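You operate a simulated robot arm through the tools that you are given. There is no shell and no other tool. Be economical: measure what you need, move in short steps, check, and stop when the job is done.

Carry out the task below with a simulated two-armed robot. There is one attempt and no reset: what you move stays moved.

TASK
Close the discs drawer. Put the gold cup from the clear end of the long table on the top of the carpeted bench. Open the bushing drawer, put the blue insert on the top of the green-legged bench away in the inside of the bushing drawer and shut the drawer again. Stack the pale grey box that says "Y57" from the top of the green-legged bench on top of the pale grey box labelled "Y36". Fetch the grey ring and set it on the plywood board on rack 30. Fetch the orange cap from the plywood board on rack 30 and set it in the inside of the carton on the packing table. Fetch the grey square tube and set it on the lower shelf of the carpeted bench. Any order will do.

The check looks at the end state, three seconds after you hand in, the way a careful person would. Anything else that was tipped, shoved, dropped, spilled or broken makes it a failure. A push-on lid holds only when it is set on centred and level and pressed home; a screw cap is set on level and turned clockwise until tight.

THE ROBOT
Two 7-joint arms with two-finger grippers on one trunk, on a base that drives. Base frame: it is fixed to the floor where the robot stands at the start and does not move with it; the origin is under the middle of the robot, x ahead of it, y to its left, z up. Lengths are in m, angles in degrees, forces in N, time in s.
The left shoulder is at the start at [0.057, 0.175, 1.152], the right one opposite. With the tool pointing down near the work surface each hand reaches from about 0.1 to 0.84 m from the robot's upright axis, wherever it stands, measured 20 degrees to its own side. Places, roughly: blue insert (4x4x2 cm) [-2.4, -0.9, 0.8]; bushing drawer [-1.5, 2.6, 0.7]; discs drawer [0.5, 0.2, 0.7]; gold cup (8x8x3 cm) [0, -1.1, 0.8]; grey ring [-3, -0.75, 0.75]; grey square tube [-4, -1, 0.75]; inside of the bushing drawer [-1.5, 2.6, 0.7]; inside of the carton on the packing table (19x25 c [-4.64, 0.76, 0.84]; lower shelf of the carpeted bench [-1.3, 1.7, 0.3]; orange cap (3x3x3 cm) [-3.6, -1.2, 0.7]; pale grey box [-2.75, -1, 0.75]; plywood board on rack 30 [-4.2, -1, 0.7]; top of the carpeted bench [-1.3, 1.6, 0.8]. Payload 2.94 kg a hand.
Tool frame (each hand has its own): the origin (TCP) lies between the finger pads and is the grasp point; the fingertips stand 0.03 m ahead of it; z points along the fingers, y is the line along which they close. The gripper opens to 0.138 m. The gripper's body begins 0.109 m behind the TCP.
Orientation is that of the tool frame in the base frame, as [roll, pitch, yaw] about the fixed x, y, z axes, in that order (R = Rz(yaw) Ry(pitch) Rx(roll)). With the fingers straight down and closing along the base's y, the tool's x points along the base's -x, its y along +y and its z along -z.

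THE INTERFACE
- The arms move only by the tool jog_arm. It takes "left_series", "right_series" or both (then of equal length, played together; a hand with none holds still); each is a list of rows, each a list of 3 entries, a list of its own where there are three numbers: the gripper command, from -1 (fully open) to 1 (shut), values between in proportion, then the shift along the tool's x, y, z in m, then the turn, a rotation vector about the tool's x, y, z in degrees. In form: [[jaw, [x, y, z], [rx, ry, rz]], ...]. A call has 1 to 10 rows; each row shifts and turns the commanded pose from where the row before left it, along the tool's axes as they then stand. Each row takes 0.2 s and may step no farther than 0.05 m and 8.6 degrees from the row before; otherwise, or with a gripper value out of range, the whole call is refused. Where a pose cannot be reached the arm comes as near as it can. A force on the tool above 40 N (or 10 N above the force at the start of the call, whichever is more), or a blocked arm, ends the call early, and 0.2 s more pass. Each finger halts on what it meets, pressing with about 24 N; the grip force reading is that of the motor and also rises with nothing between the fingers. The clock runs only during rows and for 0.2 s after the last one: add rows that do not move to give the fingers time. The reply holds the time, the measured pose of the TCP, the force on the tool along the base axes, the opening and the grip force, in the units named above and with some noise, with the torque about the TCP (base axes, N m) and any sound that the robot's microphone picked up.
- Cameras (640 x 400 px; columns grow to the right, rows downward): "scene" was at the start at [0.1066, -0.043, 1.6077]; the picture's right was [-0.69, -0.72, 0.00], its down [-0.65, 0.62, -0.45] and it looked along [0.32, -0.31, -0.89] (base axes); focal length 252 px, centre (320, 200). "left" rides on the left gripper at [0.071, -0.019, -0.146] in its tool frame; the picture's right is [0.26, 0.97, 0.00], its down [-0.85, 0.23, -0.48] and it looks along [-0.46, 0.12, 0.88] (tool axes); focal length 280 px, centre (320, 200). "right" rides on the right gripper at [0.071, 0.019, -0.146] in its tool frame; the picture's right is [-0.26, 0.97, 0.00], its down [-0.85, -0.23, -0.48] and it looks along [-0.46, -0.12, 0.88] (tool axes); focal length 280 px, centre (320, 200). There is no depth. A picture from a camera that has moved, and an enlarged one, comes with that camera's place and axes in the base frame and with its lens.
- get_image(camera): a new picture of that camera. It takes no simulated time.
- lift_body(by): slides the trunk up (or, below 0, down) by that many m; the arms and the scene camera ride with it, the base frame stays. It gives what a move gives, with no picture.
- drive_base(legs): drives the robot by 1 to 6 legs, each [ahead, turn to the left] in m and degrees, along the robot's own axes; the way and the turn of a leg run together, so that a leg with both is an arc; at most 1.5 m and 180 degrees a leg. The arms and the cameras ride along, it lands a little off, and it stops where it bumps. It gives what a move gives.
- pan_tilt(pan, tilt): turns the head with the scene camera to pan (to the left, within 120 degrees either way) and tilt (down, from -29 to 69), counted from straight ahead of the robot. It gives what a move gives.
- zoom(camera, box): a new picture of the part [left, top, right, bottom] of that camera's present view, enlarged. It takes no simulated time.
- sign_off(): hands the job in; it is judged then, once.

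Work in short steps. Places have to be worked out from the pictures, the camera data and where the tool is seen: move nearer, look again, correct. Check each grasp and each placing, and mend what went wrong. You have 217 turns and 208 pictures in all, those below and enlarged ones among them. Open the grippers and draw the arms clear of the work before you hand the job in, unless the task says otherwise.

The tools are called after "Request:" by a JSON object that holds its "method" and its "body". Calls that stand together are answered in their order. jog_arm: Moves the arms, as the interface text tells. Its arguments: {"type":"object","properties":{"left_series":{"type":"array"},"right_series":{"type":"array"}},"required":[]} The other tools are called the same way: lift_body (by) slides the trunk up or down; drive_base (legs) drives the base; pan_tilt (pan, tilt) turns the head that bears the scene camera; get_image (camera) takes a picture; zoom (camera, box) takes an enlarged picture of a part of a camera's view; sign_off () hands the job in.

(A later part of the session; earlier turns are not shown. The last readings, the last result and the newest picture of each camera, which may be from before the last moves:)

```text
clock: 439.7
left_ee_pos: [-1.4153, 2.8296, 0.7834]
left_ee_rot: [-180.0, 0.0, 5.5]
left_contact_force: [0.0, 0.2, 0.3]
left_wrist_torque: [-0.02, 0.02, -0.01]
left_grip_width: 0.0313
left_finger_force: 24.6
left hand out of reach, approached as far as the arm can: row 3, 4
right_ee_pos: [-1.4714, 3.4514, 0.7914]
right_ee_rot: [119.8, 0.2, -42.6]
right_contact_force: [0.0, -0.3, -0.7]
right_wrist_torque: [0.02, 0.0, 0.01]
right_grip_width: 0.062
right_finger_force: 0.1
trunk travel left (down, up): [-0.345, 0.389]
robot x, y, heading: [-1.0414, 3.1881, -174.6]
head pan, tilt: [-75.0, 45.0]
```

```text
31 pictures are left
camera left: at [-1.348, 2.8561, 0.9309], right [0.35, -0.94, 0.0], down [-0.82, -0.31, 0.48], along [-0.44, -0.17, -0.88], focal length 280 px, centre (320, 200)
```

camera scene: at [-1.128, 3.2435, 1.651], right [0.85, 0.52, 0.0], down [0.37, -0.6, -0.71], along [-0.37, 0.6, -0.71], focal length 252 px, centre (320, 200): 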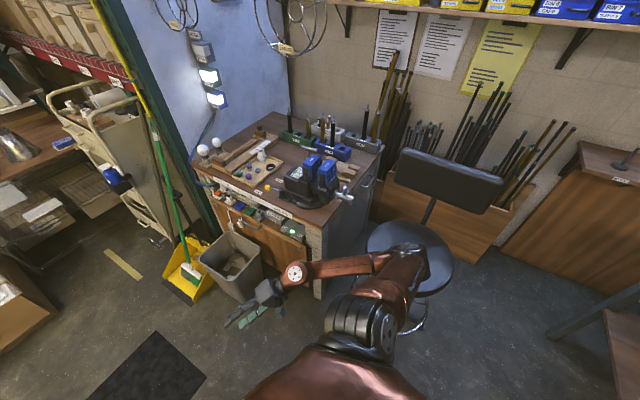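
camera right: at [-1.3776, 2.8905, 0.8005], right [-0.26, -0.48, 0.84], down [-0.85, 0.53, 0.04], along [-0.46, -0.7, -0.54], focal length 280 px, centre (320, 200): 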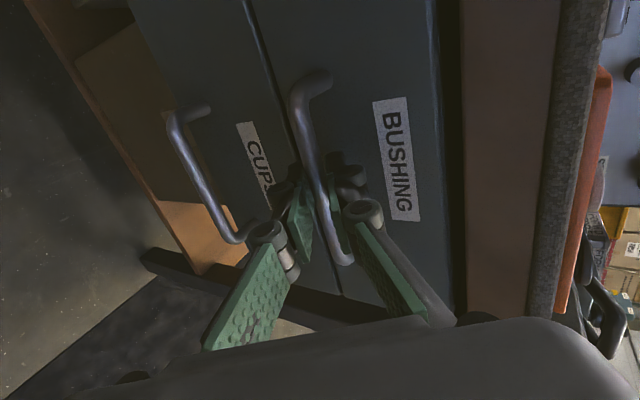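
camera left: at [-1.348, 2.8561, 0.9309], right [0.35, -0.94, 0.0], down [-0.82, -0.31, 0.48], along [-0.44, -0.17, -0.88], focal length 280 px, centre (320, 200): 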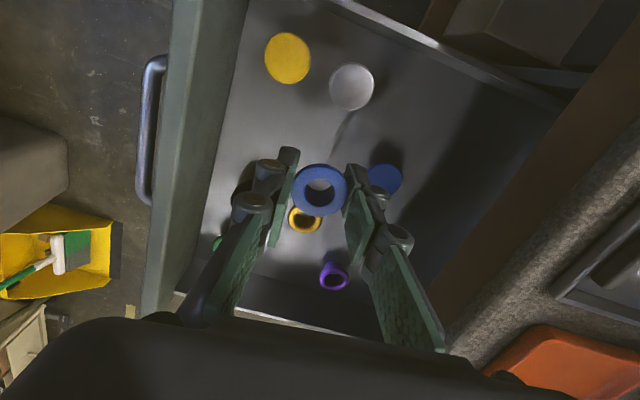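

I correct x/y slightly at a height that is reachable and then lower the trunk 5 cm instead.

Request:
{"method": "jog_arm", "body": {"left_series": [[0.8, [0, 0, -0.025], [0, 0, 0]], [0.8, [-0.011, -0.019, 0], [0, 0, 0]], [0.8, [0, 0, 0], [0, 0, 0]]]}}

Request:
{"method": "lift_body", "body": {"by": -0.06}}

Request:
{"method": "get_image", "body": {"camera": "left"}}

```text
clock: 440.5
left_ee_pos: [-1.4293, 2.8481, 0.8114]
left_ee_rot: [179.9, 0.1, 5.5]
left_contact_force: [0.7, -0.5, 0.0]
left_wrist_torque: [-0.01, 0.0, -0.03]
left_grip_width: 0.0313
left_finger_force: 23.9
right_ee_pos: [-1.4706, 3.4507, 0.7918]
right_ee_rot: [119.8, 0.3, -42.6]
right_contact_force: [0.1, -0.4, -0.4]
right_wrist_torque: [0.03, 0.03, -0.01]
right_grip_width: 0.0622
right_finger_force: 0.1
trunk travel left (down, up): [-0.345, 0.389]
robot x, y, heading: [-1.0374, 3.1899, -174.7]
head pan, tilt: [-75.0, 45.0]
```

```text
clock: 441.5
left_ee_pos: [-1.4278, 2.8478, 0.7487]
left_ee_rot: [179.9, 0.0, 5.4]
left_contact_force: [1.8, 0.3, -0.5]
left_wrist_torque: [-0.01, 0.02, 0.0]
left_grip_width: 0.0313
left_finger_force: 24.4
right_ee_pos: [-1.47, 3.4509, 0.7314]
right_ee_rot: [119.9, 0.3, -42.6]
right_contact_force: [0.0, -0.7, 0.4]
right_wrist_torque: [0.0, -0.01, 0.0]
right_grip_width: 0.0621
right_finger_force: 0.0
trunk travel left (down, up): [-0.285, 0.449]
robot x, y, heading: [-1.0401, 3.1854, -174.5]
head pan, tilt: [-75.0, 45.0]
```

```text
30 pictures are left
camera left: at [-1.3598, 2.8749, 0.8972], right [0.35, -0.94, 0.0], down [-0.82, -0.31, 0.48], along [-0.44, -0.17, -0.88], focal length 280 px, centre (320, 200)
```

left: 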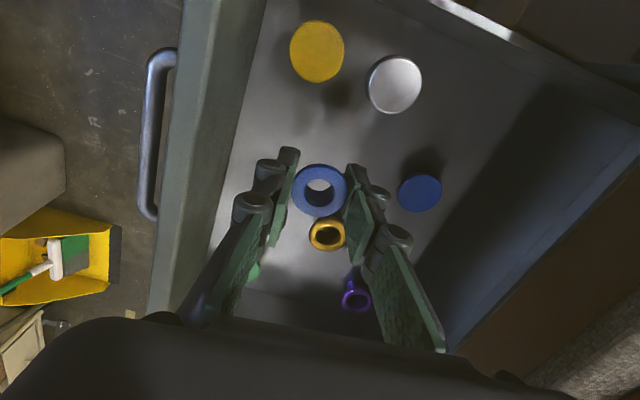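

Very good. Lowering the trunk further, 2.5 cm.

Request:
{"method": "lift_body", "body": {"by": -0.025}}

Request:
{"method": "lift_body", "body": {"by": -0.012}}

Request:
{"method": "get_image", "body": {"camera": "left"}}

```text
clock: 442.2
left_ee_pos: [-1.4281, 2.8478, 0.7257]
left_ee_rot: [179.9, 0.0, 5.6]
left_contact_force: [0.5, -0.6, 0.1]
left_wrist_torque: [-0.03, 0.01, -0.03]
left_grip_width: 0.0313
left_finger_force: 24.1
right_ee_pos: [-1.4705, 3.4511, 0.706]
right_ee_rot: [119.8, 0.2, -42.6]
right_contact_force: [-0.4, -0.2, 0.9]
right_wrist_torque: [0.05, 0.01, -0.01]
right_grip_width: 0.0619
right_finger_force: 0.0
trunk travel left (down, up): [-0.26, 0.474]
robot x, y, heading: [-1.0402, 3.1863, -174.7]
head pan, tilt: [-75.0, 45.0]
```

```text
clock: 442.8
left_ee_pos: [-1.4281, 2.85, 0.7144]
left_ee_rot: [179.9, 0.0, 5.4]
left_contact_force: [4.6, 1.2, 28.5]
left_wrist_torque: [0.15, -0.25, -0.05]
left_grip_width: 0.0313
left_finger_force: 23.9
right_ee_pos: [-1.4694, 3.4518, 0.6954]
right_ee_rot: [119.7, 0.3, -42.6]
right_contact_force: [0.1, -0.1, 0.2]
right_wrist_torque: [0.01, 0.01, 0.05]
right_grip_width: 0.062
right_finger_force: 0.0
trunk travel left (down, up): [-0.248, 0.486]
robot x, y, heading: [-1.0376, 3.1874, -174.8]
head pan, tilt: [-75.0, 45.0]
```

```text
29 pictures are left
camera left: at [-1.3593, 2.876, 0.8616], right [0.35, -0.94, 0.0], down [-0.82, -0.31, 0.48], along [-0.45, -0.17, -0.88], focal length 280 px, centre (320, 200)
```

left: 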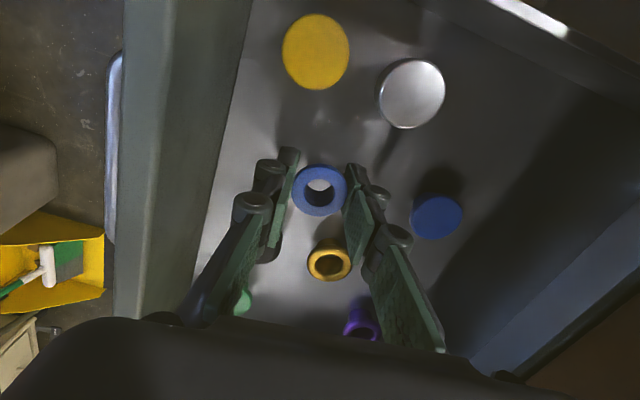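

It touches the drawer floor. I open the fingers slightly, then raise straight up with the trunk.

Request:
{"method": "jog_arm", "body": {"left_series": [[0.5, [0, 0, 0], [0, 0, 0]], [0.35, [0, 0, 0], [0, 0, 0]], [0.25, [0, 0, 0], [0, 0, 0]], [0.25, [0, 0, 0], [0, 0, 0]]]}}

Request:
{"method": "lift_body", "body": {"by": 0.1}}

Request:
{"method": "jog_arm", "body": {"left_series": [[0.25, [0, 0, -0.045], [0, 0, 0]], [0.25, [0, 0, -0.045], [0, 0, 0]], [0.25, [0, 0, -0.045], [0, 0, 0]], [0.25, [0, 0, -0.045], [0, 0, 0]]]}}

Request:
{"method": "get_image", "body": {"camera": "left"}}

```text
clock: 443.8
left_ee_pos: [-1.4279, 2.8487, 0.7109]
left_ee_rot: [179.9, 0.0, 5.4]
left_contact_force: [2.6, -0.2, 12.3]
left_wrist_torque: [0.01, -0.09, -0.01]
left_grip_width: 0.0548
left_finger_force: 2.7
right_ee_pos: [-1.4704, 3.4514, 0.6949]
right_ee_rot: [119.8, 0.2, -42.6]
right_contact_force: [0.5, -0.3, -0.2]
right_wrist_torque: [-0.02, 0.0, 0.0]
right_grip_width: 0.0619
right_finger_force: 0.1
trunk travel left (down, up): [-0.248, 0.486]
robot x, y, heading: [-1.0373, 3.1881, -174.5]
head pan, tilt: [-75.0, 45.0]
```

```text
clock: 445.1
left_ee_pos: [-1.4284, 2.8478, 0.8106]
left_ee_rot: [179.8, -0.1, 5.5]
left_contact_force: [-0.1, -0.3, 0.6]
left_wrist_torque: [0.0, -0.01, -0.04]
left_grip_width: 0.052
left_finger_force: 0.2
right_ee_pos: [-1.4708, 3.4519, 0.7933]
right_ee_rot: [119.8, 0.2, -42.6]
right_contact_force: [0.5, -0.5, 0.1]
right_wrist_torque: [-0.01, 0.0, 0.01]
right_grip_width: 0.062
right_finger_force: 0.1
trunk travel left (down, up): [-0.348, 0.386]
robot x, y, heading: [-1.0369, 3.1883, -174.6]
head pan, tilt: [-75.0, 45.0]
```

```text
clock: 446.1
left_ee_pos: [-1.4269, 2.8497, 0.9953]
left_ee_rot: [180.0, -0.1, 5.5]
left_contact_force: [0.0, 0.0, -0.6]
left_wrist_torque: [-0.03, 0.0, 0.0]
left_grip_width: 0.052
left_finger_force: 0.1
right_ee_pos: [-1.4704, 3.4509, 0.7944]
right_ee_rot: [119.8, 0.3, -42.6]
right_contact_force: [0.8, -0.1, -0.8]
right_wrist_torque: [0.01, 0.0, 0.0]
right_grip_width: 0.0619
right_finger_force: 0.0
trunk travel left (down, up): [-0.348, 0.386]
robot x, y, heading: [-1.0353, 3.1843, -174.7]
head pan, tilt: [-75.0, 45.0]
```

```text
28 pictures are left
camera left: at [-1.3587, 2.8755, 1.1422], right [0.35, -0.94, 0.0], down [-0.82, -0.31, 0.47], along [-0.44, -0.17, -0.88], focal length 280 px, centre (320, 200)
```

left: 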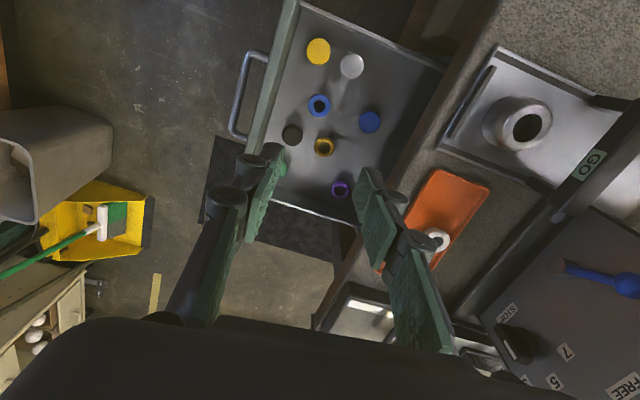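

The insert stands in the drawer. I raise the left hand, and turn back left 42° so that the right hand can push the drawer shut.

Request:
{"method": "jog_arm", "body": {"left_series": [[0.25, [0, 0, -0.045], [0, 0, 0]], [0.25, [0, 0, -0.045], [0, 0, 0]], [0.25, [0, 0, -0.045], [0, 0, 0]]], "right_series": [[1, [0, 0, 0], [0, 0, 0]], [1, [0, 0, 0], [0, 0, 0]], [1, [0, 0, 0], [0, 0, 0]]]}}

Request:
{"method": "drive_base", "body": {"legs": [[0, 42]]}}

Request:
{"method": "get_image", "body": {"camera": "right"}}

```text
clock: 446.9
left_ee_pos: [-1.4254, 2.8497, 1.1275]
left_ee_rot: [179.8, -0.1, 5.5]
left_contact_force: [0.1, 0.0, 0.1]
left_wrist_torque: [0.03, 0.0, 0.01]
left_grip_width: 0.0518
left_finger_force: 0.1
right_ee_pos: [-1.4706, 3.4518, 0.7944]
right_ee_rot: [119.8, 0.2, -42.5]
right_contact_force: [-0.1, 0.6, 0.3]
right_wrist_torque: [-0.02, 0.02, 0.01]
right_grip_width: 0.0002
right_finger_force: 9.2
trunk travel left (down, up): [-0.348, 0.386]
robot x, y, heading: [-1.0371, 3.1856, -174.9]
head pan, tilt: [-75.0, 45.0]
```

```text
clock: 449.3
left_ee_pos: [-1.0984, 2.674, 1.1266]
left_ee_rot: [179.9, -0.1, 47.9]
left_contact_force: [1.2, 0.5, -0.2]
left_wrist_torque: [-0.02, 0.0, 0.0]
left_grip_width: 0.0519
left_finger_force: 0.1
right_ee_pos: [-1.5359, 3.0919, 0.7935]
right_ee_rot: [119.8, 0.2, -0.3]
right_contact_force: [-0.7, -0.3, -0.3]
right_wrist_torque: [0.02, -0.01, 0.0]
right_grip_width: 0.0
right_finger_force: 24.0
trunk travel left (down, up): [-0.348, 0.386]
robot x, y, heading: [-1.0431, 3.1886, -132.4]
head pan, tilt: [-75.0, 45.0]
```

```text
27 pictures are left
camera right: at [-1.4633, 3.2069, 0.884], right [-0.26, -0.48, 0.84], down [-0.85, 0.53, 0.04], along [-0.47, -0.7, -0.54], focal length 280 px, centre (320, 200)
```

right: 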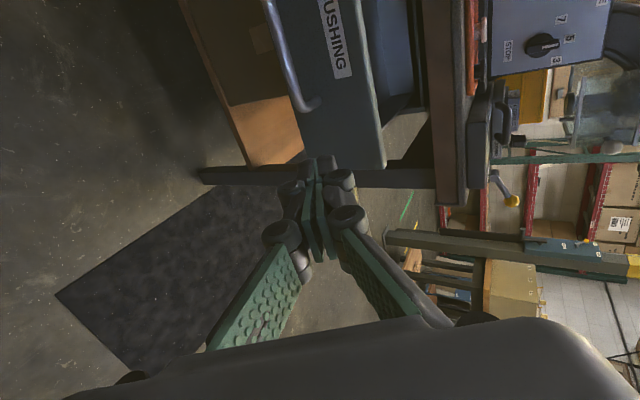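

I move to the panel's middle and then push straight along -y.

Request:
{"method": "jog_arm", "body": {"right_series": [[1, [0.043, 0, 0], [0, 0, 0]], [1, [0.043, 0, 0], [0, 0, 0]], [1, [0, 0, 0.038], [0, 0, 0]], [1, [0, 0, 0.038], [0, 0, 0]], [1, [0, 0.015, 0.026], [0, 0, 0]], [1, [0, 0.0125, 0.0217], [0, 0, 0]]]}}

Request:
{"method": "get_image", "body": {"camera": "right"}}

```text
clock: 450.7
left_ee_pos: [-1.0977, 2.6741, 1.1264]
left_ee_rot: [180.0, -0.1, 47.8]
left_contact_force: [0.4, -0.4, 0.3]
left_wrist_torque: [0.0, 0.0, 0.01]
left_grip_width: 0.0519
left_finger_force: 0.2
right_ee_pos: [-1.4543, 2.9667, 0.7576]
right_ee_rot: [119.9, 0.3, -0.3]
right_contact_force: [0.5, 0.0, 0.4]
right_wrist_torque: [-0.04, -0.01, 0.01]
right_grip_width: 0.0
right_finger_force: 23.7
trunk travel left (down, up): [-0.348, 0.386]
robot x, y, heading: [-1.037, 3.1851, -132.1]
head pan, tilt: [-75.0, 45.0]
```

```text
26 pictures are left
camera right: at [-1.3804, 3.0832, 0.8468], right [-0.26, -0.48, 0.84], down [-0.85, 0.53, 0.04], along [-0.47, -0.7, -0.54], focal length 280 px, centre (320, 200)
```

right: 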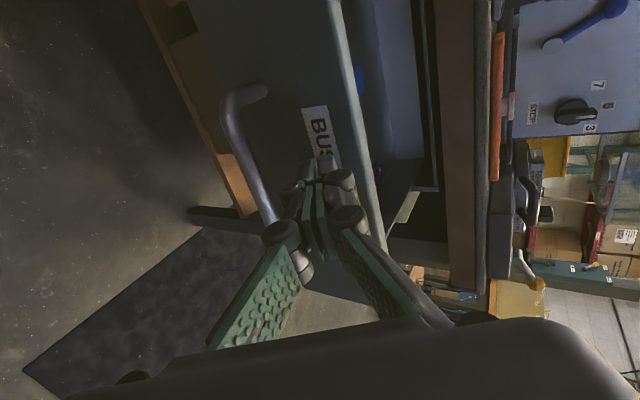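

The tips are at the label, above the bar and below the panel's top edge. I push in.

Request:
{"method": "jog_arm", "body": {"right_series": [[1, [0, 0.0125, 0.0217], [0, 0, 0]], [1, [0, 0.0125, 0.0217], [0, 0, 0]], [1, [0, 0.0125, 0.0217], [0, 0, 0]], [1, [0, 0.0125, 0.0217], [0, 0, 0]], [1, [0, 0.0125, 0.0217], [0, 0, 0]], [1, [0, 0.0125, 0.0217], [0, 0, 0]], [1, [0, 0.0125, 0.0217], [0, 0, 0]], [1, [0, 0.0125, 0.0217], [0, 0, 0]], [1, [0, 0.01, 0.0173], [0, 0, 0]], [1, [0, 0.01, 0.0173], [0, 0, 0]]]}}

Request:
{"method": "get_image", "body": {"camera": "right"}}

```text
clock: 452.7
left_ee_pos: [-1.097, 2.6755, 1.1264]
left_ee_rot: [179.9, -0.1, 47.9]
left_contact_force: [-0.2, 0.1, -0.2]
left_wrist_torque: [0.03, -0.02, 0.01]
left_grip_width: 0.052
left_finger_force: 0.1
right_ee_pos: [-1.453, 2.755, 0.7576]
right_ee_rot: [120.0, 0.1, -0.3]
right_contact_force: [1.3, 14.5, 6.4]
right_wrist_torque: [-0.11, -0.02, 0.09]
right_grip_width: 0.0001
right_finger_force: 23.5
trunk travel left (down, up): [-0.348, 0.386]
robot x, y, heading: [-1.0375, 3.1881, -132.3]
head pan, tilt: [-75.0, 45.0]
stopped in row 10 (right hand): the force on the tool passed its limit at 61 N (the readings are from after the stop); the commanded pose is now the measured one
```

```text
25 pictures are left
camera right: at [-1.381, 2.8713, 0.8471], right [-0.26, -0.48, 0.84], down [-0.85, 0.53, 0.04], along [-0.46, -0.7, -0.55], focal length 280 px, centre (320, 200)
```

right: 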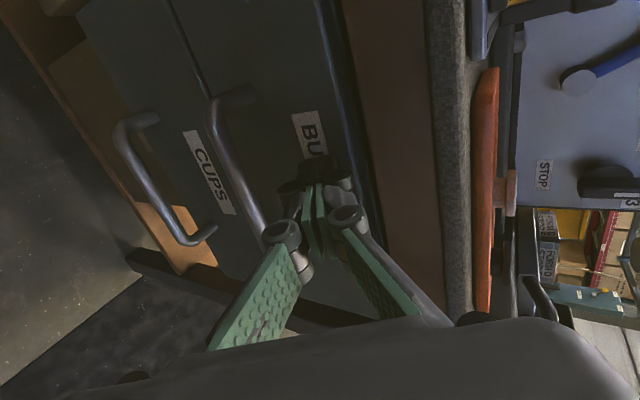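

The drawer is shut flush with its neighbour. I withdraw the right hand and level it.

Request:
{"method": "jog_arm", "body": {"right_series": [[0.5, [0, 0, -0.05], [0, 0, 0]], [0.2, [0, 0, -0.05], [0, 0, 0]], [0, [0, 0, -0.05], [0, 0, 0]], [-0.3, [0, 0, -0.03], [8.5, 0, 0]], [-0.3, [0, 0, -0.03], [8.5, 0, 0]], [-0.3, [0, 0, -0.03], [8.5, 0, 0]], [-0.3, [0, 0, -0.04], [8.5, 0, 0]], [-0.3, [0, 0, -0.04], [8.5, 0, 0]], [-0.3, [0, 0, -0.04], [8.5, 0, 0]], [-0.3, [0, 0, -0.04], [8.5, 0, 0]]]}}

Request:
{"method": "jog_arm", "body": {"right_series": [[-0.3, [0, 0, -0.01], [0, 0, -8]], [-0.3, [0, 0, 0], [0, 0, -8]], [-0.3, [0, 0, 0], [0, 0, -8]], [-0.3, [0, 0, 0], [0, 0, -8]], [-0.3, [0, 0, 0], [0, 0, -8]], [-0.3, [0, 0, 0], [0, 0, -8]]]}}

Request:
{"method": "pan_tilt", "body": {"pan": 0, "tilt": 50}}

Request:
{"method": "get_image", "body": {"camera": "scene"}}

```text
clock: 454.9
left_ee_pos: [-1.0977, 2.6731, 1.1262]
left_ee_rot: [-180.0, -0.1, 47.9]
left_contact_force: [0.5, 0.2, 0.9]
left_wrist_torque: [0.07, 0.02, -0.03]
left_grip_width: 0.0517
left_finger_force: 0.1
right_ee_pos: [-1.4488, 3.0122, 1.0335]
right_ee_rot: [179.7, 0.1, -0.3]
right_contact_force: [0.9, -0.3, 0.1]
right_wrist_torque: [0.01, 0.01, -0.04]
right_grip_width: 0.0898
right_finger_force: 0.1
trunk travel left (down, up): [-0.348, 0.386]
robot x, y, heading: [-1.0345, 3.1902, -132.5]
head pan, tilt: [-75.0, 45.0]
```

```text
clock: 456.3
left_ee_pos: [-1.0977, 2.6744, 1.1278]
left_ee_rot: [179.9, -0.2, 47.9]
left_contact_force: [0.1, 0.2, 0.7]
left_wrist_torque: [0.01, 0.0, 0.03]
left_grip_width: 0.0519
left_finger_force: 0.1
right_ee_pos: [-1.4509, 3.0118, 1.0439]
right_ee_rot: [179.7, 0.6, 47.9]
right_contact_force: [0.1, -0.2, 0.6]
right_wrist_torque: [-0.03, 0.03, 0.04]
right_grip_width: 0.0898
right_finger_force: 0.0
trunk travel left (down, up): [-0.348, 0.386]
robot x, y, heading: [-1.0343, 3.1839, -132.5]
head pan, tilt: [-75.0, 45.0]
```

```text
clock: 457.8
left_ee_pos: [-1.0975, 2.6753, 1.1267]
left_ee_rot: [179.9, 0.0, 47.8]
left_contact_force: [-0.7, -0.2, 0.3]
left_wrist_torque: [-0.04, 0.02, 0.06]
left_grip_width: 0.0517
left_finger_force: 0.0
right_ee_pos: [-1.4504, 3.0134, 1.0451]
right_ee_rot: [179.8, 0.4, 47.7]
right_contact_force: [0.4, -0.5, 0.7]
right_wrist_torque: [0.0, 0.0, 0.04]
right_grip_width: 0.0899
right_finger_force: 0.1
trunk travel left (down, up): [-0.348, 0.386]
robot x, y, heading: [-1.0378, 3.1863, -132.6]
head pan, tilt: [0.0, 50.0]
```

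```text
24 pictures are left
camera scene: at [-1.1222, 3.0957, 1.6472], right [-0.74, 0.68, 0.0], down [0.52, 0.57, -0.64], along [-0.43, -0.47, -0.77], focal length 252 px, centre (320, 200)
```

scene: 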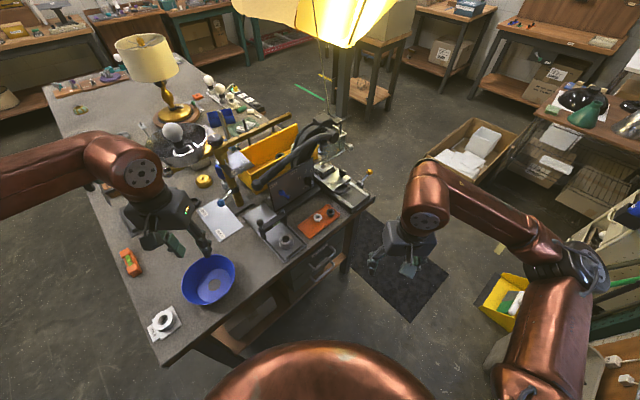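

The drawer is closed. Now back along the known route to the west end for the orange cap.

Request:
{"method": "drive_base", "body": {"legs": [[0, 133], [0.87, 0], [0, -90], [1.5, 0], [1.5, 0], [0.1, 0]]}}

Request:
{"method": "drive_base", "body": {"legs": [[0, -90], [1.5, 0], [1.5, 0], [0.6, 0]]}}

```text
clock: 486.7
left_ee_pos: [0.1668, -0.3218, 1.1259]
left_ee_rot: [179.9, -0.3, 91.4]
left_contact_force: [1.2, -0.3, -0.2]
left_wrist_torque: [0.08, 0.0, -0.03]
left_grip_width: 0.052
left_finger_force: 0.1
right_ee_pos: [-0.3205, -0.32, 1.0431]
right_ee_rot: [179.8, 0.4, 91.2]
right_contact_force: [0.2, 0.2, 0.7]
right_wrist_torque: [0.04, 0.02, -0.05]
right_grip_width: 0.0898
right_finger_force: 0.0
trunk travel left (down, up): [-0.348, 0.386]
robot x, y, heading: [-0.1421, 0.094, -89.0]
head pan, tilt: [0.0, 50.0]
```

```text
clock: 508.0
left_ee_pos: [-4.1468, -0.3481, 1.126]
left_ee_rot: [180.0, -0.2, 2.2]
left_contact_force: [-0.3, -0.2, -0.7]
left_wrist_torque: [0.01, -0.04, -0.03]
left_grip_width: 0.0518
left_finger_force: 0.2
right_ee_pos: [-4.153, 0.1415, 1.0438]
right_ee_rot: [179.8, 0.3, 2.0]
right_contact_force: [0.1, 0.9, -0.3]
right_wrist_torque: [-0.01, 0.0, -0.01]
right_grip_width: 0.0897
right_finger_force: 0.1
trunk travel left (down, up): [-0.348, 0.386]
robot x, y, heading: [-3.739, -0.032, -177.9]
head pan, tilt: [0.0, 50.0]
```

I set the right hand a bit to the right, turn to heading ≈-41° in the aisle, extend the left, then lower the trunk.

Request:
{"method": "jog_arm", "body": {"right_series": [[-0.3, [0.006, -0.04, -0.01], [0, 0, 0]], [-0.3, [0.006, -0.04, -0.01], [0, 0, 0]], [-0.3, [0.006, -0.04, -0.01], [0, 0, 0]], [-0.3, [0.006, -0.04, -0.01], [0, 0, 0]], [-0.3, [0.006, -0.04, -0.01], [0, 0, 0]]]}}

Request:
{"method": "drive_base", "body": {"legs": [[0, 137]]}}

Request:
{"method": "jog_arm", "body": {"left_series": [[-0.3, [-0.03, 0, 0], [0, 0, 0]], [-0.3, [-0.03, 0, 0], [0, 0, 0]], [-0.3, [-0.03, 0, 0], [0, 0, 0]], [-0.3, [-0.02, 0, 0], [0, 0, 0]]]}}

Request:
{"method": "lift_body", "body": {"by": -0.25}}

Request:
{"method": "pan_tilt", "body": {"pan": -45, "tilt": 50}}

Request:
{"method": "get_image", "body": {"camera": "scene"}}

```text
clock: 509.2
left_ee_pos: [-4.1451, -0.3477, 1.1272]
left_ee_rot: [179.9, -0.1, 2.2]
left_contact_force: [0.5, -0.2, 0.4]
left_wrist_torque: [-0.01, 0.0, 0.0]
left_grip_width: 0.0515
left_finger_force: 0.2
right_ee_pos: [-4.1275, 0.3432, 1.0935]
right_ee_rot: [179.8, 0.5, 2.2]
right_contact_force: [0.4, -0.7, 0.1]
right_wrist_torque: [-0.01, 0.05, 0.04]
right_grip_width: 0.0899
right_finger_force: 0.0
trunk travel left (down, up): [-0.348, 0.386]
robot x, y, heading: [-3.7391, -0.033, -178.2]
head pan, tilt: [0.0, 50.0]
```

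```text
clock: 515.3
left_ee_pos: [-3.222, -0.0573, 1.1256]
left_ee_rot: [179.9, 0.0, 141.5]
left_contact_force: [-0.1, 1.2, 1.3]
left_wrist_torque: [-0.01, 0.01, -0.03]
left_grip_width: 0.0518
left_finger_force: 0.1
right_ee_pos: [-3.6853, -0.5695, 1.0948]
right_ee_rot: [179.8, 0.4, 141.4]
right_contact_force: [-1.0, 0.9, -0.6]
right_wrist_torque: [0.02, -0.02, -0.02]
right_grip_width: 0.0896
right_finger_force: 0.1
trunk travel left (down, up): [-0.348, 0.386]
robot x, y, heading: [-3.7374, -0.0329, -38.6]
head pan, tilt: [0.0, 50.0]
```

```text
clock: 516.3
left_ee_pos: [-3.1379, -0.1269, 1.125]
left_ee_rot: [179.8, -0.1, 141.5]
left_contact_force: [0.7, -0.2, -1.1]
left_wrist_torque: [0.01, 0.02, -0.01]
left_grip_width: 0.0899
left_finger_force: 0.1
right_ee_pos: [-3.6843, -0.568, 1.0949]
right_ee_rot: [179.8, 0.5, 141.4]
right_contact_force: [-0.2, 0.0, -0.5]
right_wrist_torque: [-0.04, 0.04, -0.01]
right_grip_width: 0.0899
right_finger_force: 0.1
trunk travel left (down, up): [-0.348, 0.386]
robot x, y, heading: [-3.736, -0.0352, -38.9]
head pan, tilt: [0.0, 50.0]
```

```text
clock: 518.9
left_ee_pos: [-3.137, -0.125, 0.8771]
left_ee_rot: [-180.0, 0.0, 141.6]
left_contact_force: [-0.6, 0.8, 0.2]
left_wrist_torque: [-0.03, -0.01, 0.0]
left_grip_width: 0.0898
left_finger_force: 0.0
right_ee_pos: [-3.6859, -0.5691, 0.8434]
right_ee_rot: [179.8, 0.6, 141.3]
right_contact_force: [0.4, -0.5, 1.0]
right_wrist_torque: [-0.01, 0.01, 0.02]
right_grip_width: 0.0895
right_finger_force: 0.1
trunk travel left (down, up): [-0.098, 0.636]
robot x, y, heading: [-3.7384, -0.0311, -38.8]
head pan, tilt: [0.0, 50.0]
```

```text
clock: 520.0
left_ee_pos: [-3.1372, -0.1272, 0.8753]
left_ee_rot: [179.9, -0.1, 141.4]
left_contact_force: [0.9, -0.7, 0.2]
left_wrist_torque: [0.0, -0.01, -0.02]
left_grip_width: 0.0897
left_finger_force: 0.1
right_ee_pos: [-3.6857, -0.5688, 0.8438]
right_ee_rot: [179.8, 0.4, 141.4]
right_contact_force: [-0.2, -0.2, 0.1]
right_wrist_torque: [-0.02, 0.0, 0.0]
right_grip_width: 0.0896
right_finger_force: 0.2
trunk travel left (down, up): [-0.098, 0.636]
robot x, y, heading: [-3.7385, -0.0317, -38.7]
head pan, tilt: [-45.0, 50.0]
```

```text
23 pictures are left
camera scene: at [-3.5359, -0.2624, 1.3784], right [-0.99, -0.11, 0.0], down [-0.08, 0.76, -0.64], along [0.07, -0.64, -0.77], focal length 252 px, centre (320, 200)
```

scene: 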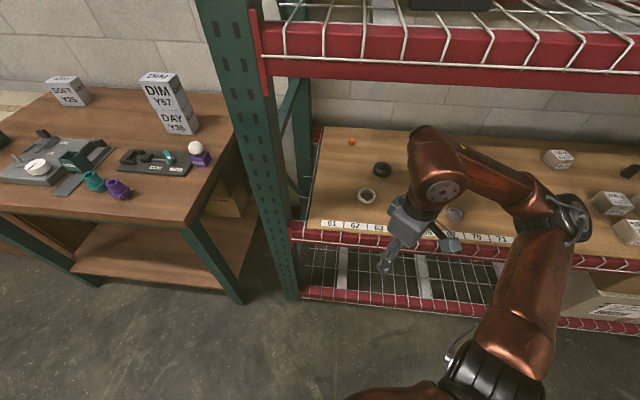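

Clear view: cap confirmed at (-3.577,-1.143). I shift the right hand 10 cm in -x (away from the upright) and drive 0.24 m in.

Request:
{"method": "jog_arm", "body": {"right_series": [[-0.3, [0.039, -0.031, 0], [0, 0, 0]], [-0.3, [0.039, -0.031, 0], [0, 0, 0]]]}}

Request:
{"method": "drive_base", "body": {"legs": [[0.24, 0]]}}

Request:
{"method": "get_image", "body": {"camera": "scene"}}

```text
clock: 520.6
left_ee_pos: [-3.1369, -0.1243, 0.8763]
left_ee_rot: [179.9, -0.1, 141.6]
left_contact_force: [-0.2, 1.3, 1.3]
left_wrist_torque: [-0.02, 0.0, -0.05]
left_grip_width: 0.0897
left_finger_force: 0.1
right_ee_pos: [-3.7875, -0.569, 0.8427]
right_ee_rot: [179.8, 0.6, 141.6]
right_contact_force: [-0.1, 0.4, -0.3]
right_wrist_torque: [-0.01, 0.0, -0.02]
right_grip_width: 0.0897
right_finger_force: 0.0
trunk travel left (down, up): [-0.098, 0.636]
robot x, y, heading: [-3.7428, -0.0356, -38.8]
head pan, tilt: [-45.0, 50.0]
```

```text
clock: 522.4
left_ee_pos: [-2.951, -0.2768, 0.8759]
left_ee_rot: [179.8, -0.2, 141.5]
left_contact_force: [0.7, -1.1, 0.1]
left_wrist_torque: [0.01, 0.01, -0.01]
left_grip_width: 0.09
left_finger_force: 0.2
right_ee_pos: [-3.6009, -0.7199, 0.8422]
right_ee_rot: [179.8, 0.3, 141.4]
right_contact_force: [0.1, -0.2, -0.5]
right_wrist_torque: [0.04, -0.01, -0.01]
right_grip_width: 0.0898
right_finger_force: 0.1
trunk travel left (down, up): [-0.098, 0.636]
robot x, y, heading: [-3.5551, -0.1824, -38.5]
head pan, tilt: [-45.0, 50.0]
```

```text
22 pictures are left
camera scene: at [-3.3504, -0.4121, 1.3782], right [-0.99, -0.11, 0.0], down [-0.08, 0.76, -0.64], along [0.07, -0.64, -0.77], focal length 252 px, centre (320, 200)
```

scene: 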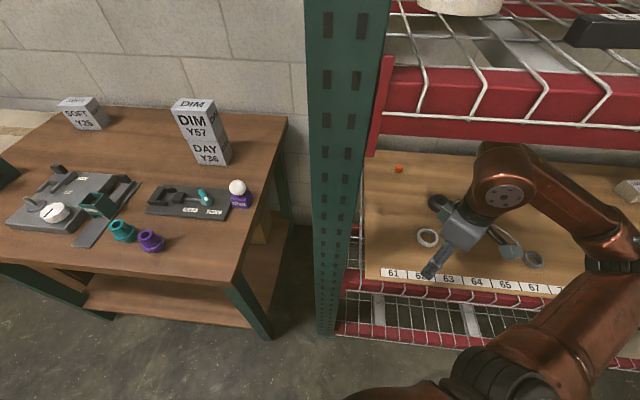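

Still clear. I reach in toward the cap over the small parts.

Request:
{"method": "jog_arm", "body": {"right_series": [[-0.3, [-0.0305, -0.0339, 0], [0, 0, 0]], [-0.3, [-0.0305, -0.0339, 0], [0, 0, 0]], [-0.3, [-0.0305, -0.0339, 0], [0, 0, 0]], [-0.3, [-0.0305, -0.0339, 0], [0, 0, 0]], [-0.3, [-0.0305, -0.0339, 0], [0, 0, 0]], [-0.3, [-0.0305, -0.0339, 0], [0, 0, 0]], [-0.3, [-0.0305, -0.0339, 0], [0, 0, 0]], [-0.3, [-0.0305, -0.0339, 0], [0, 0, 0]]]}}

Request:
{"method": "get_image", "body": {"camera": "right"}}

```text
clock: 524.2
left_ee_pos: [-2.9519, -0.2758, 0.8757]
left_ee_rot: [179.9, -0.1, 141.6]
left_contact_force: [-0.2, 0.8, 0.4]
left_wrist_torque: [0.03, 0.07, 0.01]
left_grip_width: 0.0897
left_finger_force: 0.1
right_ee_pos: [-3.5157, -0.9146, 0.8342]
right_ee_rot: [179.9, 0.6, 141.1]
right_contact_force: [0.5, -1.0, -0.3]
right_wrist_torque: [0.03, 0.05, 0.0]
right_grip_width: 0.09
right_finger_force: 0.1
right hand out of reach, approached as far as the arm can: row 3, 4, 5, 6, 7, 8
trunk travel left (down, up): [-0.098, 0.636]
robot x, y, heading: [-3.5498, -0.1807, -38.8]
head pan, tilt: [-45.0, 50.0]
```

```text
21 pictures are left
camera right: at [-3.5592, -0.8542, 0.9811], right [0.81, 0.59, 0.0], down [0.51, -0.71, 0.48], along [0.29, -0.39, -0.88], focal length 280 px, centre (320, 200)
```

right: 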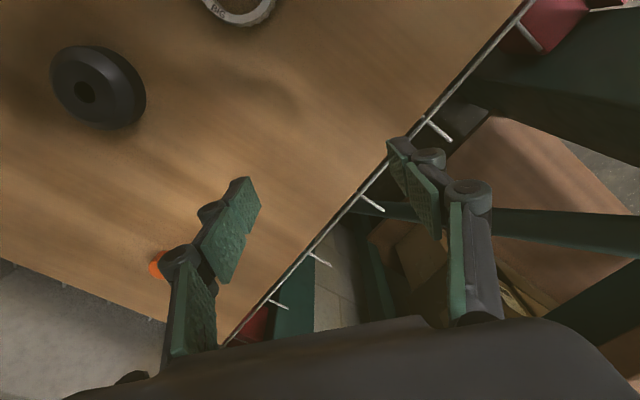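

The yaw limits the reach again. I step back from the edge, turn the hand to yaw≈95° and go on.

Request:
{"method": "jog_arm", "body": {"right_series": [[-0.3, [0.024, -0.019, 0], [0, 0, 0]], [-0.3, [0.024, -0.019, 0], [0, 0, 0]], [-0.3, [0, 0, 0], [0, 0, 7.7]], [-0.3, [0, 0, 0], [0, 0, 7.7]], [-0.3, [0, 0, 0], [0, 0, 7.7]], [-0.3, [0, 0, 0], [0, 0, 7.7]], [-0.3, [0, 0, 0], [0, 0, 7.7]], [-0.3, [0, 0, 0], [0, 0, 7.7]]]}}

Request:
{"method": "jog_arm", "body": {"right_series": [[-0.1, [-0.043, -0.004, 0], [0, 0, 0]], [-0.1, [-0.043, -0.004, 0], [0, 0, 0]], [-0.1, [-0.043, -0.004, 0], [0, 0, 0]], [-0.1, [-0.043, -0.004, 0], [0, 0, 0]]]}}

Request:
{"method": "get_image", "body": {"camera": "right"}}

```text
clock: 526.0
left_ee_pos: [-2.9504, -0.2771, 0.876]
left_ee_rot: [179.9, 0.0, 141.3]
left_contact_force: [0.1, 0.0, -0.4]
left_wrist_torque: [0.02, 0.0, 0.02]
left_grip_width: 0.0896
left_finger_force: 0.1
right_ee_pos: [-3.5541, -0.8865, 0.8361]
right_ee_rot: [179.5, 0.2, 95.0]
right_contact_force: [0.2, -0.4, -0.2]
right_wrist_torque: [0.03, -0.01, 0.01]
right_grip_width: 0.0894
right_finger_force: 0.1
right hand out of reach, approached as far as the arm can: row 1, 2
trunk travel left (down, up): [-0.098, 0.636]
robot x, y, heading: [-3.5532, -0.183, -38.7]
head pan, tilt: [-45.0, 50.0]
```

```text
clock: 527.0
left_ee_pos: [-2.952, -0.2756, 0.8761]
left_ee_rot: [179.9, -0.1, 141.5]
left_contact_force: [-0.1, 0.6, -0.1]
left_wrist_torque: [-0.07, 0.03, 0.02]
left_grip_width: 0.0896
left_finger_force: 0.1
right_ee_pos: [-3.5545, -1.0582, 0.8346]
right_ee_rot: [179.5, 0.3, 95.2]
right_contact_force: [0.3, -0.4, 0.4]
right_wrist_torque: [-0.04, -0.02, 0.02]
right_grip_width: 0.0758
right_finger_force: 0.1
trunk travel left (down, up): [-0.098, 0.636]
robot x, y, heading: [-3.5513, -0.1811, -38.9]
head pan, tilt: [-45.0, 50.0]
```

```text
20 pictures are left
camera right: at [-3.5429, -0.9862, 0.9821], right [0.98, -0.18, 0.01], down [-0.16, -0.86, 0.48], along [-0.08, -0.47, -0.88], focal length 280 px, centre (320, 200)
```

right: 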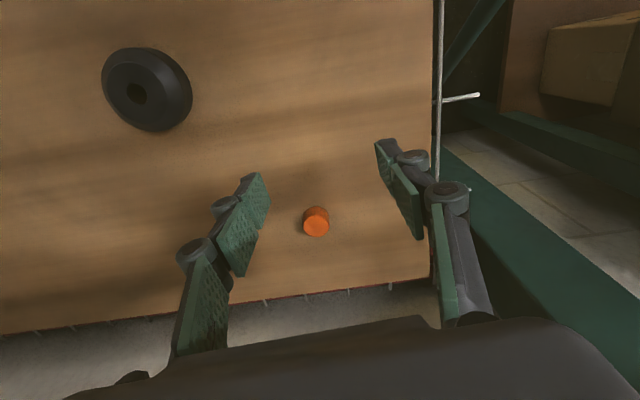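

Cap at (-3.576,-1.150). I move over it with narrowed jaws and descend partway.

Request:
{"method": "jog_arm", "body": {"right_series": [[0.1, [-0.045, -0.0147, 0], [0, 0, 0]], [0.2, [-0.045, -0.0147, 0], [0, 0, 0]], [0.2, [0, 0, 0.035], [0, 0, 0]], [0.2, [0, 0, 0.02], [0, 0, 0]]]}}

Request:
{"method": "get_image", "body": {"camera": "right"}}

```text
clock: 528.0
left_ee_pos: [-2.9517, -0.2764, 0.875]
left_ee_rot: [180.0, -0.1, 141.4]
left_contact_force: [-0.1, 0.9, 0.0]
left_wrist_torque: [-0.02, 0.0, 0.02]
left_grip_width: 0.0895
left_finger_force: 0.1
right_ee_pos: [-3.5656, -1.1171, 0.7792]
right_ee_rot: [179.6, 0.3, 95.1]
right_contact_force: [-0.5, -0.2, 0.7]
right_wrist_torque: [0.01, -0.01, 0.02]
right_grip_width: 0.0551
right_finger_force: 0.0
right hand out of reach, approached as far as the arm can: row 2
trunk travel left (down, up): [-0.098, 0.636]
robot x, y, heading: [-3.5555, -0.1802, -38.9]
head pan, tilt: [-45.0, 50.0]
```

```text
19 pictures are left
camera right: at [-3.555, -1.0454, 0.9257], right [0.98, -0.17, 0.01], down [-0.16, -0.86, 0.48], along [-0.08, -0.47, -0.88], focal length 280 px, centre (320, 200)
```

right: 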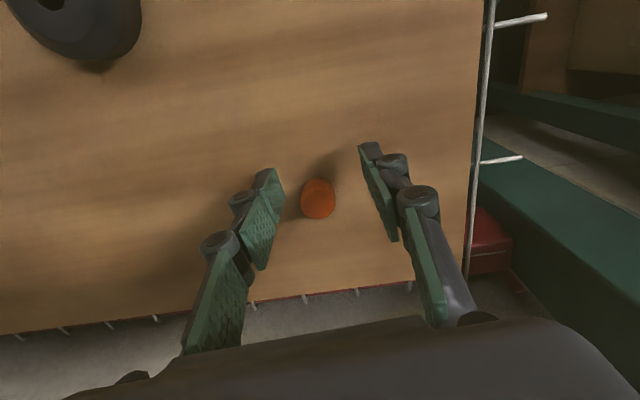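

The cap is still 3 cm ahead; I tilt the hand ~20° forward to gain reach and advance.

Request:
{"method": "jog_arm", "body": {"right_series": [[0.2, [0, 0, -0.005], [0, -7, 0]], [0.2, [0, 0, 0], [0, -7, 0]], [0.2, [0, 0, 0], [0, -6, 0]], [0.2, [-0.015, -0.005, 0.006], [0, 0, 0]], [0.2, [-0.013, -0.004, 0.005], [0, 0, 0]]]}}

Request:
{"method": "get_image", "body": {"camera": "right"}}

```text
clock: 529.2
left_ee_pos: [-2.9525, -0.276, 0.8766]
left_ee_rot: [179.9, -0.1, 141.4]
left_contact_force: [0.6, -0.6, -0.3]
left_wrist_torque: [-0.01, 0.01, 0.05]
left_grip_width: 0.0896
left_finger_force: 0.0
right_ee_pos: [-3.5734, -1.1478, 0.7846]
right_ee_rot: [179.5, 20.2, 94.9]
right_contact_force: [-0.5, -0.3, -1.0]
right_wrist_torque: [-0.05, 0.0, -0.03]
right_grip_width: 0.0552
right_finger_force: 0.2
trunk travel left (down, up): [-0.098, 0.636]
robot x, y, heading: [-3.5537, -0.1808, -38.7]
head pan, tilt: [-45.0, 50.0]
```

```text
18 pictures are left
camera right: at [-3.5653, -1.0307, 0.8976], right [0.98, -0.16, 0.1], down [-0.18, -0.65, 0.74], along [-0.05, -0.74, -0.67], focal length 280 px, centre (320, 200)
```

right: 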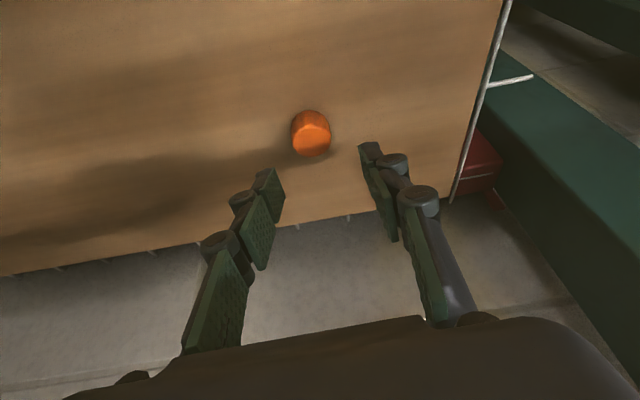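

Now straight down ~4 cm around the cap, then close.

Request:
{"method": "jog_arm", "body": {"right_series": [[0.2, [0.0092, -0.001, 0.0195], [0, 0, 0]], [0.2, [0.0092, 0, 0.0195], [0, 0, 0]], [0.6, [0, 0, 0], [0, 0, 0]], [0.9, [0, 0, 0], [0, 0, 0]], [0.9, [0, 0, 0], [0, 0, 0]]]}}

Request:
{"method": "get_image", "body": {"camera": "right"}}

```text
clock: 530.4
left_ee_pos: [-2.9515, -0.2757, 0.8757]
left_ee_rot: [179.8, -0.1, 141.4]
left_contact_force: [0.6, -0.1, 0.0]
left_wrist_torque: [0.01, -0.01, 0.01]
left_grip_width: 0.0898
left_finger_force: 0.1
right_ee_pos: [-3.5746, -1.1431, 0.7413]
right_ee_rot: [179.5, 20.2, 94.9]
right_contact_force: [0.4, -0.9, 1.1]
right_wrist_torque: [0.01, 0.01, -0.01]
right_grip_width: 0.0285
right_finger_force: 24.3
trunk travel left (down, up): [-0.098, 0.636]
robot x, y, heading: [-3.5514, -0.1809, -39.1]
head pan, tilt: [-45.0, 50.0]
```

```text
17 pictures are left
camera right: at [-3.5654, -1.0257, 0.8548], right [0.98, -0.16, 0.1], down [-0.18, -0.65, 0.74], along [-0.05, -0.74, -0.67], focal length 280 px, centre (320, 200)
```

right: 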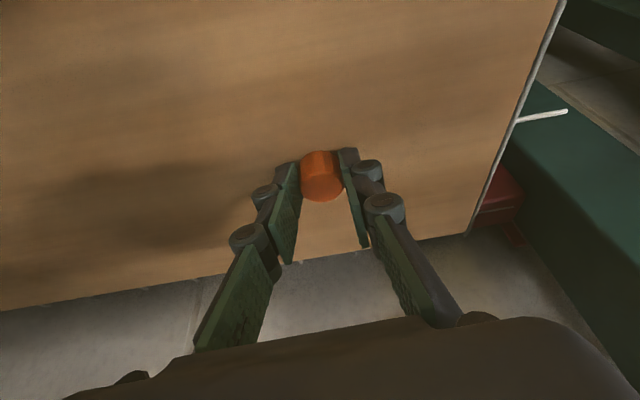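

Cap gripped. I lift it 9 cm and draw the hand back to y≈-0.95, keeping low.

Request:
{"method": "jog_arm", "body": {"right_series": [[0.9, [-0.0103, 0, -0.0282], [0, 0, 0]], [0.9, [-0.0103, 0, -0.0282], [0, 0, 0]], [0.9, [-0.0103, 0, -0.0282], [0, 0, 0]], [0.9, [0.038, 0, -0.013], [0, 0, 0]], [0.9, [0.038, 0, -0.013], [0, 0, 0]], [0.9, [0.038, 0, -0.013], [0, 0, 0]], [0.9, [0.038, 0, -0.013], [0, 0, 0]]]}}

Request:
{"method": "drive_base", "body": {"legs": [[-0.3, 16]]}}

Request:
{"method": "get_image", "body": {"camera": "scene"}}

```text
clock: 532.0
left_ee_pos: [-2.9506, -0.2768, 0.8757]
left_ee_rot: [179.9, -0.1, 141.4]
left_contact_force: [0.2, -0.6, 0.2]
left_wrist_torque: [-0.01, 0.03, 0.0]
left_grip_width: 0.09
left_finger_force: 0.1
right_ee_pos: [-3.5897, -0.9828, 0.8268]
right_ee_rot: [179.5, 20.3, 94.9]
right_contact_force: [-0.2, 0.0, -0.2]
right_wrist_torque: [0.02, 0.0, 0.02]
right_grip_width: 0.0286
right_finger_force: 24.3
trunk travel left (down, up): [-0.098, 0.636]
robot x, y, heading: [-3.5534, -0.1816, -38.9]
head pan, tilt: [-45.0, 50.0]
```

```text
clock: 534.0
left_ee_pos: [-3.2077, 0.0498, 0.8761]
left_ee_rot: [179.9, -0.1, 157.7]
left_contact_force: [0.3, 0.0, -0.5]
left_wrist_torque: [0.0, -0.04, -0.02]
left_grip_width: 0.0897
left_finger_force: 0.0
right_ee_pos: [-3.6222, -0.8083, 0.827]
right_ee_rot: [179.5, 20.1, 111.2]
right_contact_force: [-0.3, 0.2, -0.9]
right_wrist_torque: [-0.04, 0.0, 0.0]
right_grip_width: 0.0282
right_finger_force: 24.3
trunk travel left (down, up): [-0.098, 0.636]
robot x, y, heading: [-3.8119, -0.0271, -22.5]
head pan, tilt: [-45.0, 50.0]
```

```text
16 pictures are left
camera scene: at [-3.5528, -0.192, 1.3787], right [-0.92, -0.38, 0.0], down [-0.29, 0.71, -0.64], along [0.25, -0.59, -0.77], focal length 252 px, centre (320, 200)
```

scene: 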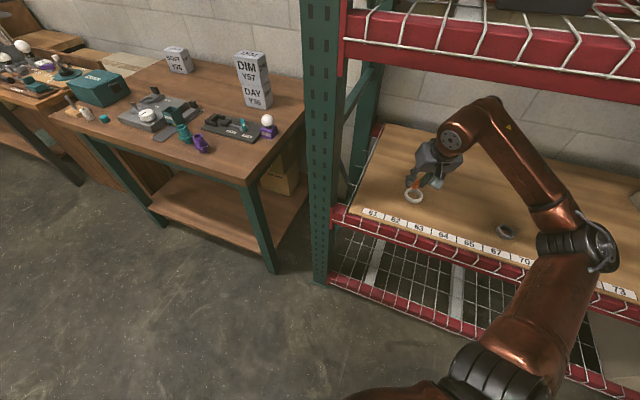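

The cap came along cleanly. I continue the backing arc and turn out of the rack.

Request:
{"method": "drive_base", "body": {"legs": [[-0.25, 10], [0, 22]]}}

Request:
{"method": "lift_body", "body": {"by": 0.3}}

Request:
{"method": "pan_tilt", "body": {"pan": 115, "tilt": 40}}

Request:
{"method": "get_image", "body": {"camera": "scene"}}

```text
clock: 537.0
left_ee_pos: [-3.575, 0.4337, 0.8757]
left_ee_rot: [179.9, -0.2, -170.2]
left_contact_force: [-1.1, 0.7, 0.0]
left_wrist_torque: [-0.04, 0.02, 0.0]
left_grip_width: 0.0894
left_finger_force: 0.0
right_ee_pos: [-3.4719, -0.5125, 0.829]
right_ee_rot: [179.5, 20.2, 143.2]
right_contact_force: [0.5, -0.3, 0.5]
right_wrist_torque: [-0.03, 0.0, -0.02]
right_grip_width: 0.0287
right_finger_force: 23.4
trunk travel left (down, up): [-0.098, 0.636]
robot x, y, heading: [-4.0512, 0.0469, 9.2]
head pan, tilt: [-45.0, 50.0]
```

```text
clock: 540.0
left_ee_pos: [-3.5722, 0.4323, 1.1768]
left_ee_rot: [179.8, -0.1, -170.3]
left_contact_force: [0.4, 0.4, 0.1]
left_wrist_torque: [0.0, 0.02, 0.02]
left_grip_width: 0.09
left_finger_force: 0.0
right_ee_pos: [-3.4703, -0.5125, 1.1276]
right_ee_rot: [179.4, 20.2, 143.2]
right_contact_force: [0.2, 0.3, 0.4]
right_wrist_torque: [0.01, 0.04, -0.02]
right_grip_width: 0.0285
right_finger_force: 23.7
trunk travel left (down, up): [-0.398, 0.336]
robot x, y, heading: [-4.0424, 0.0516, 9.5]
head pan, tilt: [-45.0, 50.0]
```

```text
clock: 542.5
left_ee_pos: [-3.576, 0.4328, 1.1755]
left_ee_rot: [179.9, -0.1, -170.3]
left_contact_force: [0.7, 1.1, 0.6]
left_wrist_torque: [-0.01, 0.02, 0.02]
left_grip_width: 0.0896
left_finger_force: 0.1
right_ee_pos: [-3.4722, -0.5131, 1.1281]
right_ee_rot: [179.5, 20.2, 143.1]
right_contact_force: [0.7, 1.1, 0.7]
right_wrist_torque: [-0.01, 0.01, -0.01]
right_grip_width: 0.0285
right_finger_force: 24.3
trunk travel left (down, up): [-0.398, 0.336]
robot x, y, heading: [-4.0464, 0.0475, 9.6]
head pan, tilt: [115.0, 40.0]
```

```text
15 pictures are left
camera scene: at [-4.0682, 0.1225, 1.7116], right [0.82, 0.57, 0.0], down [0.36, -0.53, -0.77], along [-0.43, 0.63, -0.64], focal length 252 px, centre (320, 200)
```

scene: 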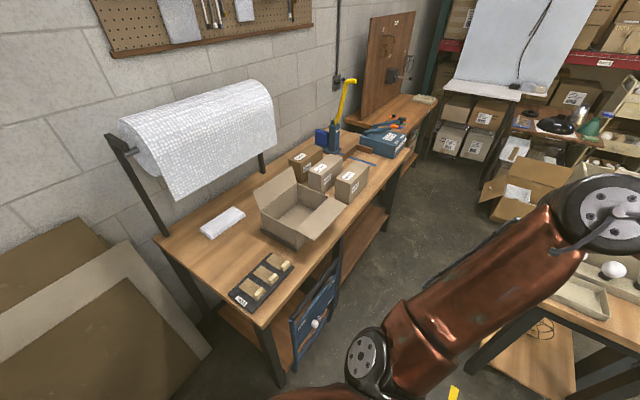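

I see the carton opening at ≈(-4.65,0.78). I tuck and level the right hand, then drive to face the packing table.

Request:
{"method": "jog_arm", "body": {"right_series": [[0.9, [0.029, 0.0296, -0.0106], [0, 0, 0]], [0.9, [0.029, 0.0296, -0.0106], [0, 0, 0]], [0.9, [0.029, 0.0296, -0.0106], [0, 0, 0]], [0.9, [0.029, 0.0296, -0.0106], [0, 0, 0]], [0.9, [0.029, 0.0296, -0.0106], [0, 0, 0]], [0.9, [0.029, 0.0296, -0.0106], [0, 0, 0]], [0.9, [0.0, 0.0, 0], [0, 6.7, 0]], [0.9, [0, 0, 0], [0, 6.7, 0]], [0.9, [0, 0, 0], [0, 6.7, 0]]]}}

Request:
{"method": "drive_base", "body": {"legs": [[0, 80], [0.4, 0], [0, 86]]}}

Request:
{"method": "pan_tilt", "body": {"pan": -15, "tilt": 50}}

Request:
{"method": "get_image", "body": {"camera": "scene"}}

```text
clock: 544.5
left_ee_pos: [-3.5744, 0.4323, 1.1761]
left_ee_rot: [180.0, -0.2, -170.3]
left_contact_force: [0.5, 0.4, 0.5]
left_wrist_torque: [-0.01, 0.02, -0.01]
left_grip_width: 0.0897
left_finger_force: 0.1
right_ee_pos: [-3.5133, -0.2628, 1.1304]
right_ee_rot: [179.5, 0.1, 143.4]
right_contact_force: [-0.2, -0.6, -0.1]
right_wrist_torque: [0.0, 0.04, 0.0]
right_grip_width: 0.0287
right_finger_force: 23.5
trunk travel left (down, up): [-0.398, 0.336]
robot x, y, heading: [-4.0489, 0.0483, 9.6]
head pan, tilt: [115.0, 40.0]
```

```text
clock: 554.1
left_ee_pos: [-4.5843, 0.1597, 1.1758]
left_ee_rot: [179.8, -0.1, -1.8]
left_contact_force: [0.5, -0.9, 0.4]
left_wrist_torque: [-0.03, 0.02, 0.01]
left_grip_width: 0.0897
left_finger_force: 0.1
right_ee_pos: [-4.5043, 0.8509, 1.129]
right_ee_rot: [179.5, 0.1, -48.2]
right_contact_force: [0.7, 0.4, -0.6]
right_wrist_torque: [-0.01, 0.04, 0.01]
right_grip_width: 0.0286
right_finger_force: 23.7
trunk travel left (down, up): [-0.398, 0.336]
robot x, y, heading: [-4.043, 0.4429, 177.9]
head pan, tilt: [115.0, 40.0]
```

```text
clock: 556.2
left_ee_pos: [-4.584, 0.1593, 1.1747]
left_ee_rot: [179.8, -0.2, -1.9]
left_contact_force: [0.0, 0.2, -0.5]
left_wrist_torque: [0.01, -0.04, -0.03]
left_grip_width: 0.0896
left_finger_force: 0.0
right_ee_pos: [-4.5039, 0.8516, 1.1297]
right_ee_rot: [179.5, 0.2, -48.1]
right_contact_force: [0.4, 0.1, 0.4]
right_wrist_torque: [-0.02, 0.01, -0.03]
right_grip_width: 0.0286
right_finger_force: 24.1
trunk travel left (down, up): [-0.398, 0.336]
robot x, y, heading: [-4.0449, 0.4427, 177.8]
head pan, tilt: [-15.0, 50.0]
```

```text
14 pictures are left
camera scene: at [-4.1439, 0.4673, 1.6974], right [0.29, 0.96, 0.0], down [0.73, -0.22, -0.64], along [-0.61, 0.19, -0.77], focal length 252 px, centre (320, 200)
```

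scene: 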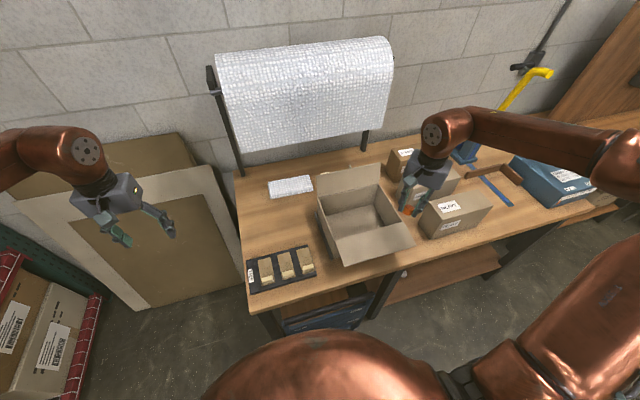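

The carton's open top is at ≈(-4.675,0.795). I move over it and lower to z≈0.97.

Request:
{"method": "jog_arm", "body": {"right_series": [[0.9, [-0.018, 0.041, 0], [0, 0, 0]], [0.9, [-0.018, 0.041, 0], [0, 0, 0]], [0.9, [-0.018, 0.041, 0], [0, 0, 0]], [0.9, [-0.017, 0.041, 0], [0, 0, 0]], [0.9, [0, 0, 0.04], [0, 0, 0]], [0.9, [0, 0, 0.04], [0, 0, 0]], [0.9, [0, 0, 0.04], [0, 0, 0]], [0.9, [0, 0, 0.04], [0, 0, 0]]]}}

Request:
{"method": "get_image", "body": {"camera": "right"}}

```text
clock: 558.0
left_ee_pos: [-4.5852, 0.1611, 1.1762]
left_ee_rot: [179.9, -0.2, -2.0]
left_contact_force: [0.4, 0.0, -0.2]
left_wrist_torque: [-0.02, 0.01, -0.01]
left_grip_width: 0.0899
left_finger_force: 0.1
right_ee_pos: [-4.601, 0.8222, 0.9833]
right_ee_rot: [179.4, 0.2, -48.2]
right_contact_force: [0.0, -0.8, -0.1]
right_wrist_torque: [0.03, -0.01, 0.01]
right_grip_width: 0.0286
right_finger_force: 23.9
right hand out of reach, approached as far as the arm can: row 4, 5, 6, 7, 8
trunk travel left (down, up): [-0.398, 0.336]
robot x, y, heading: [-4.0428, 0.4423, 177.9]
head pan, tilt: [-15.0, 50.0]
```

```text
13 pictures are left
camera right: at [-4.5667, 0.7576, 1.1307], right [-0.89, -0.45, 0.01], down [-0.39, 0.79, 0.48], along [-0.22, 0.42, -0.88], focal length 280 px, centre (320, 200)
```

right: 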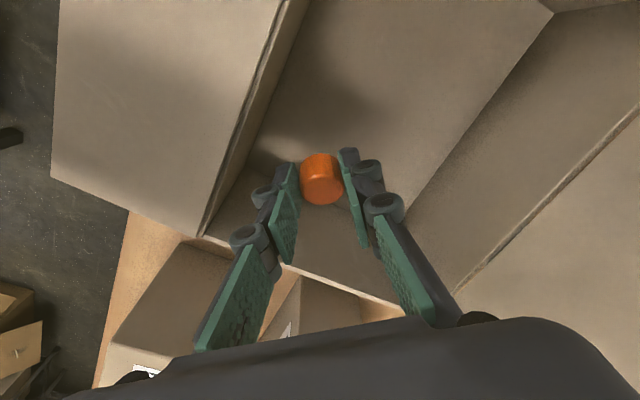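

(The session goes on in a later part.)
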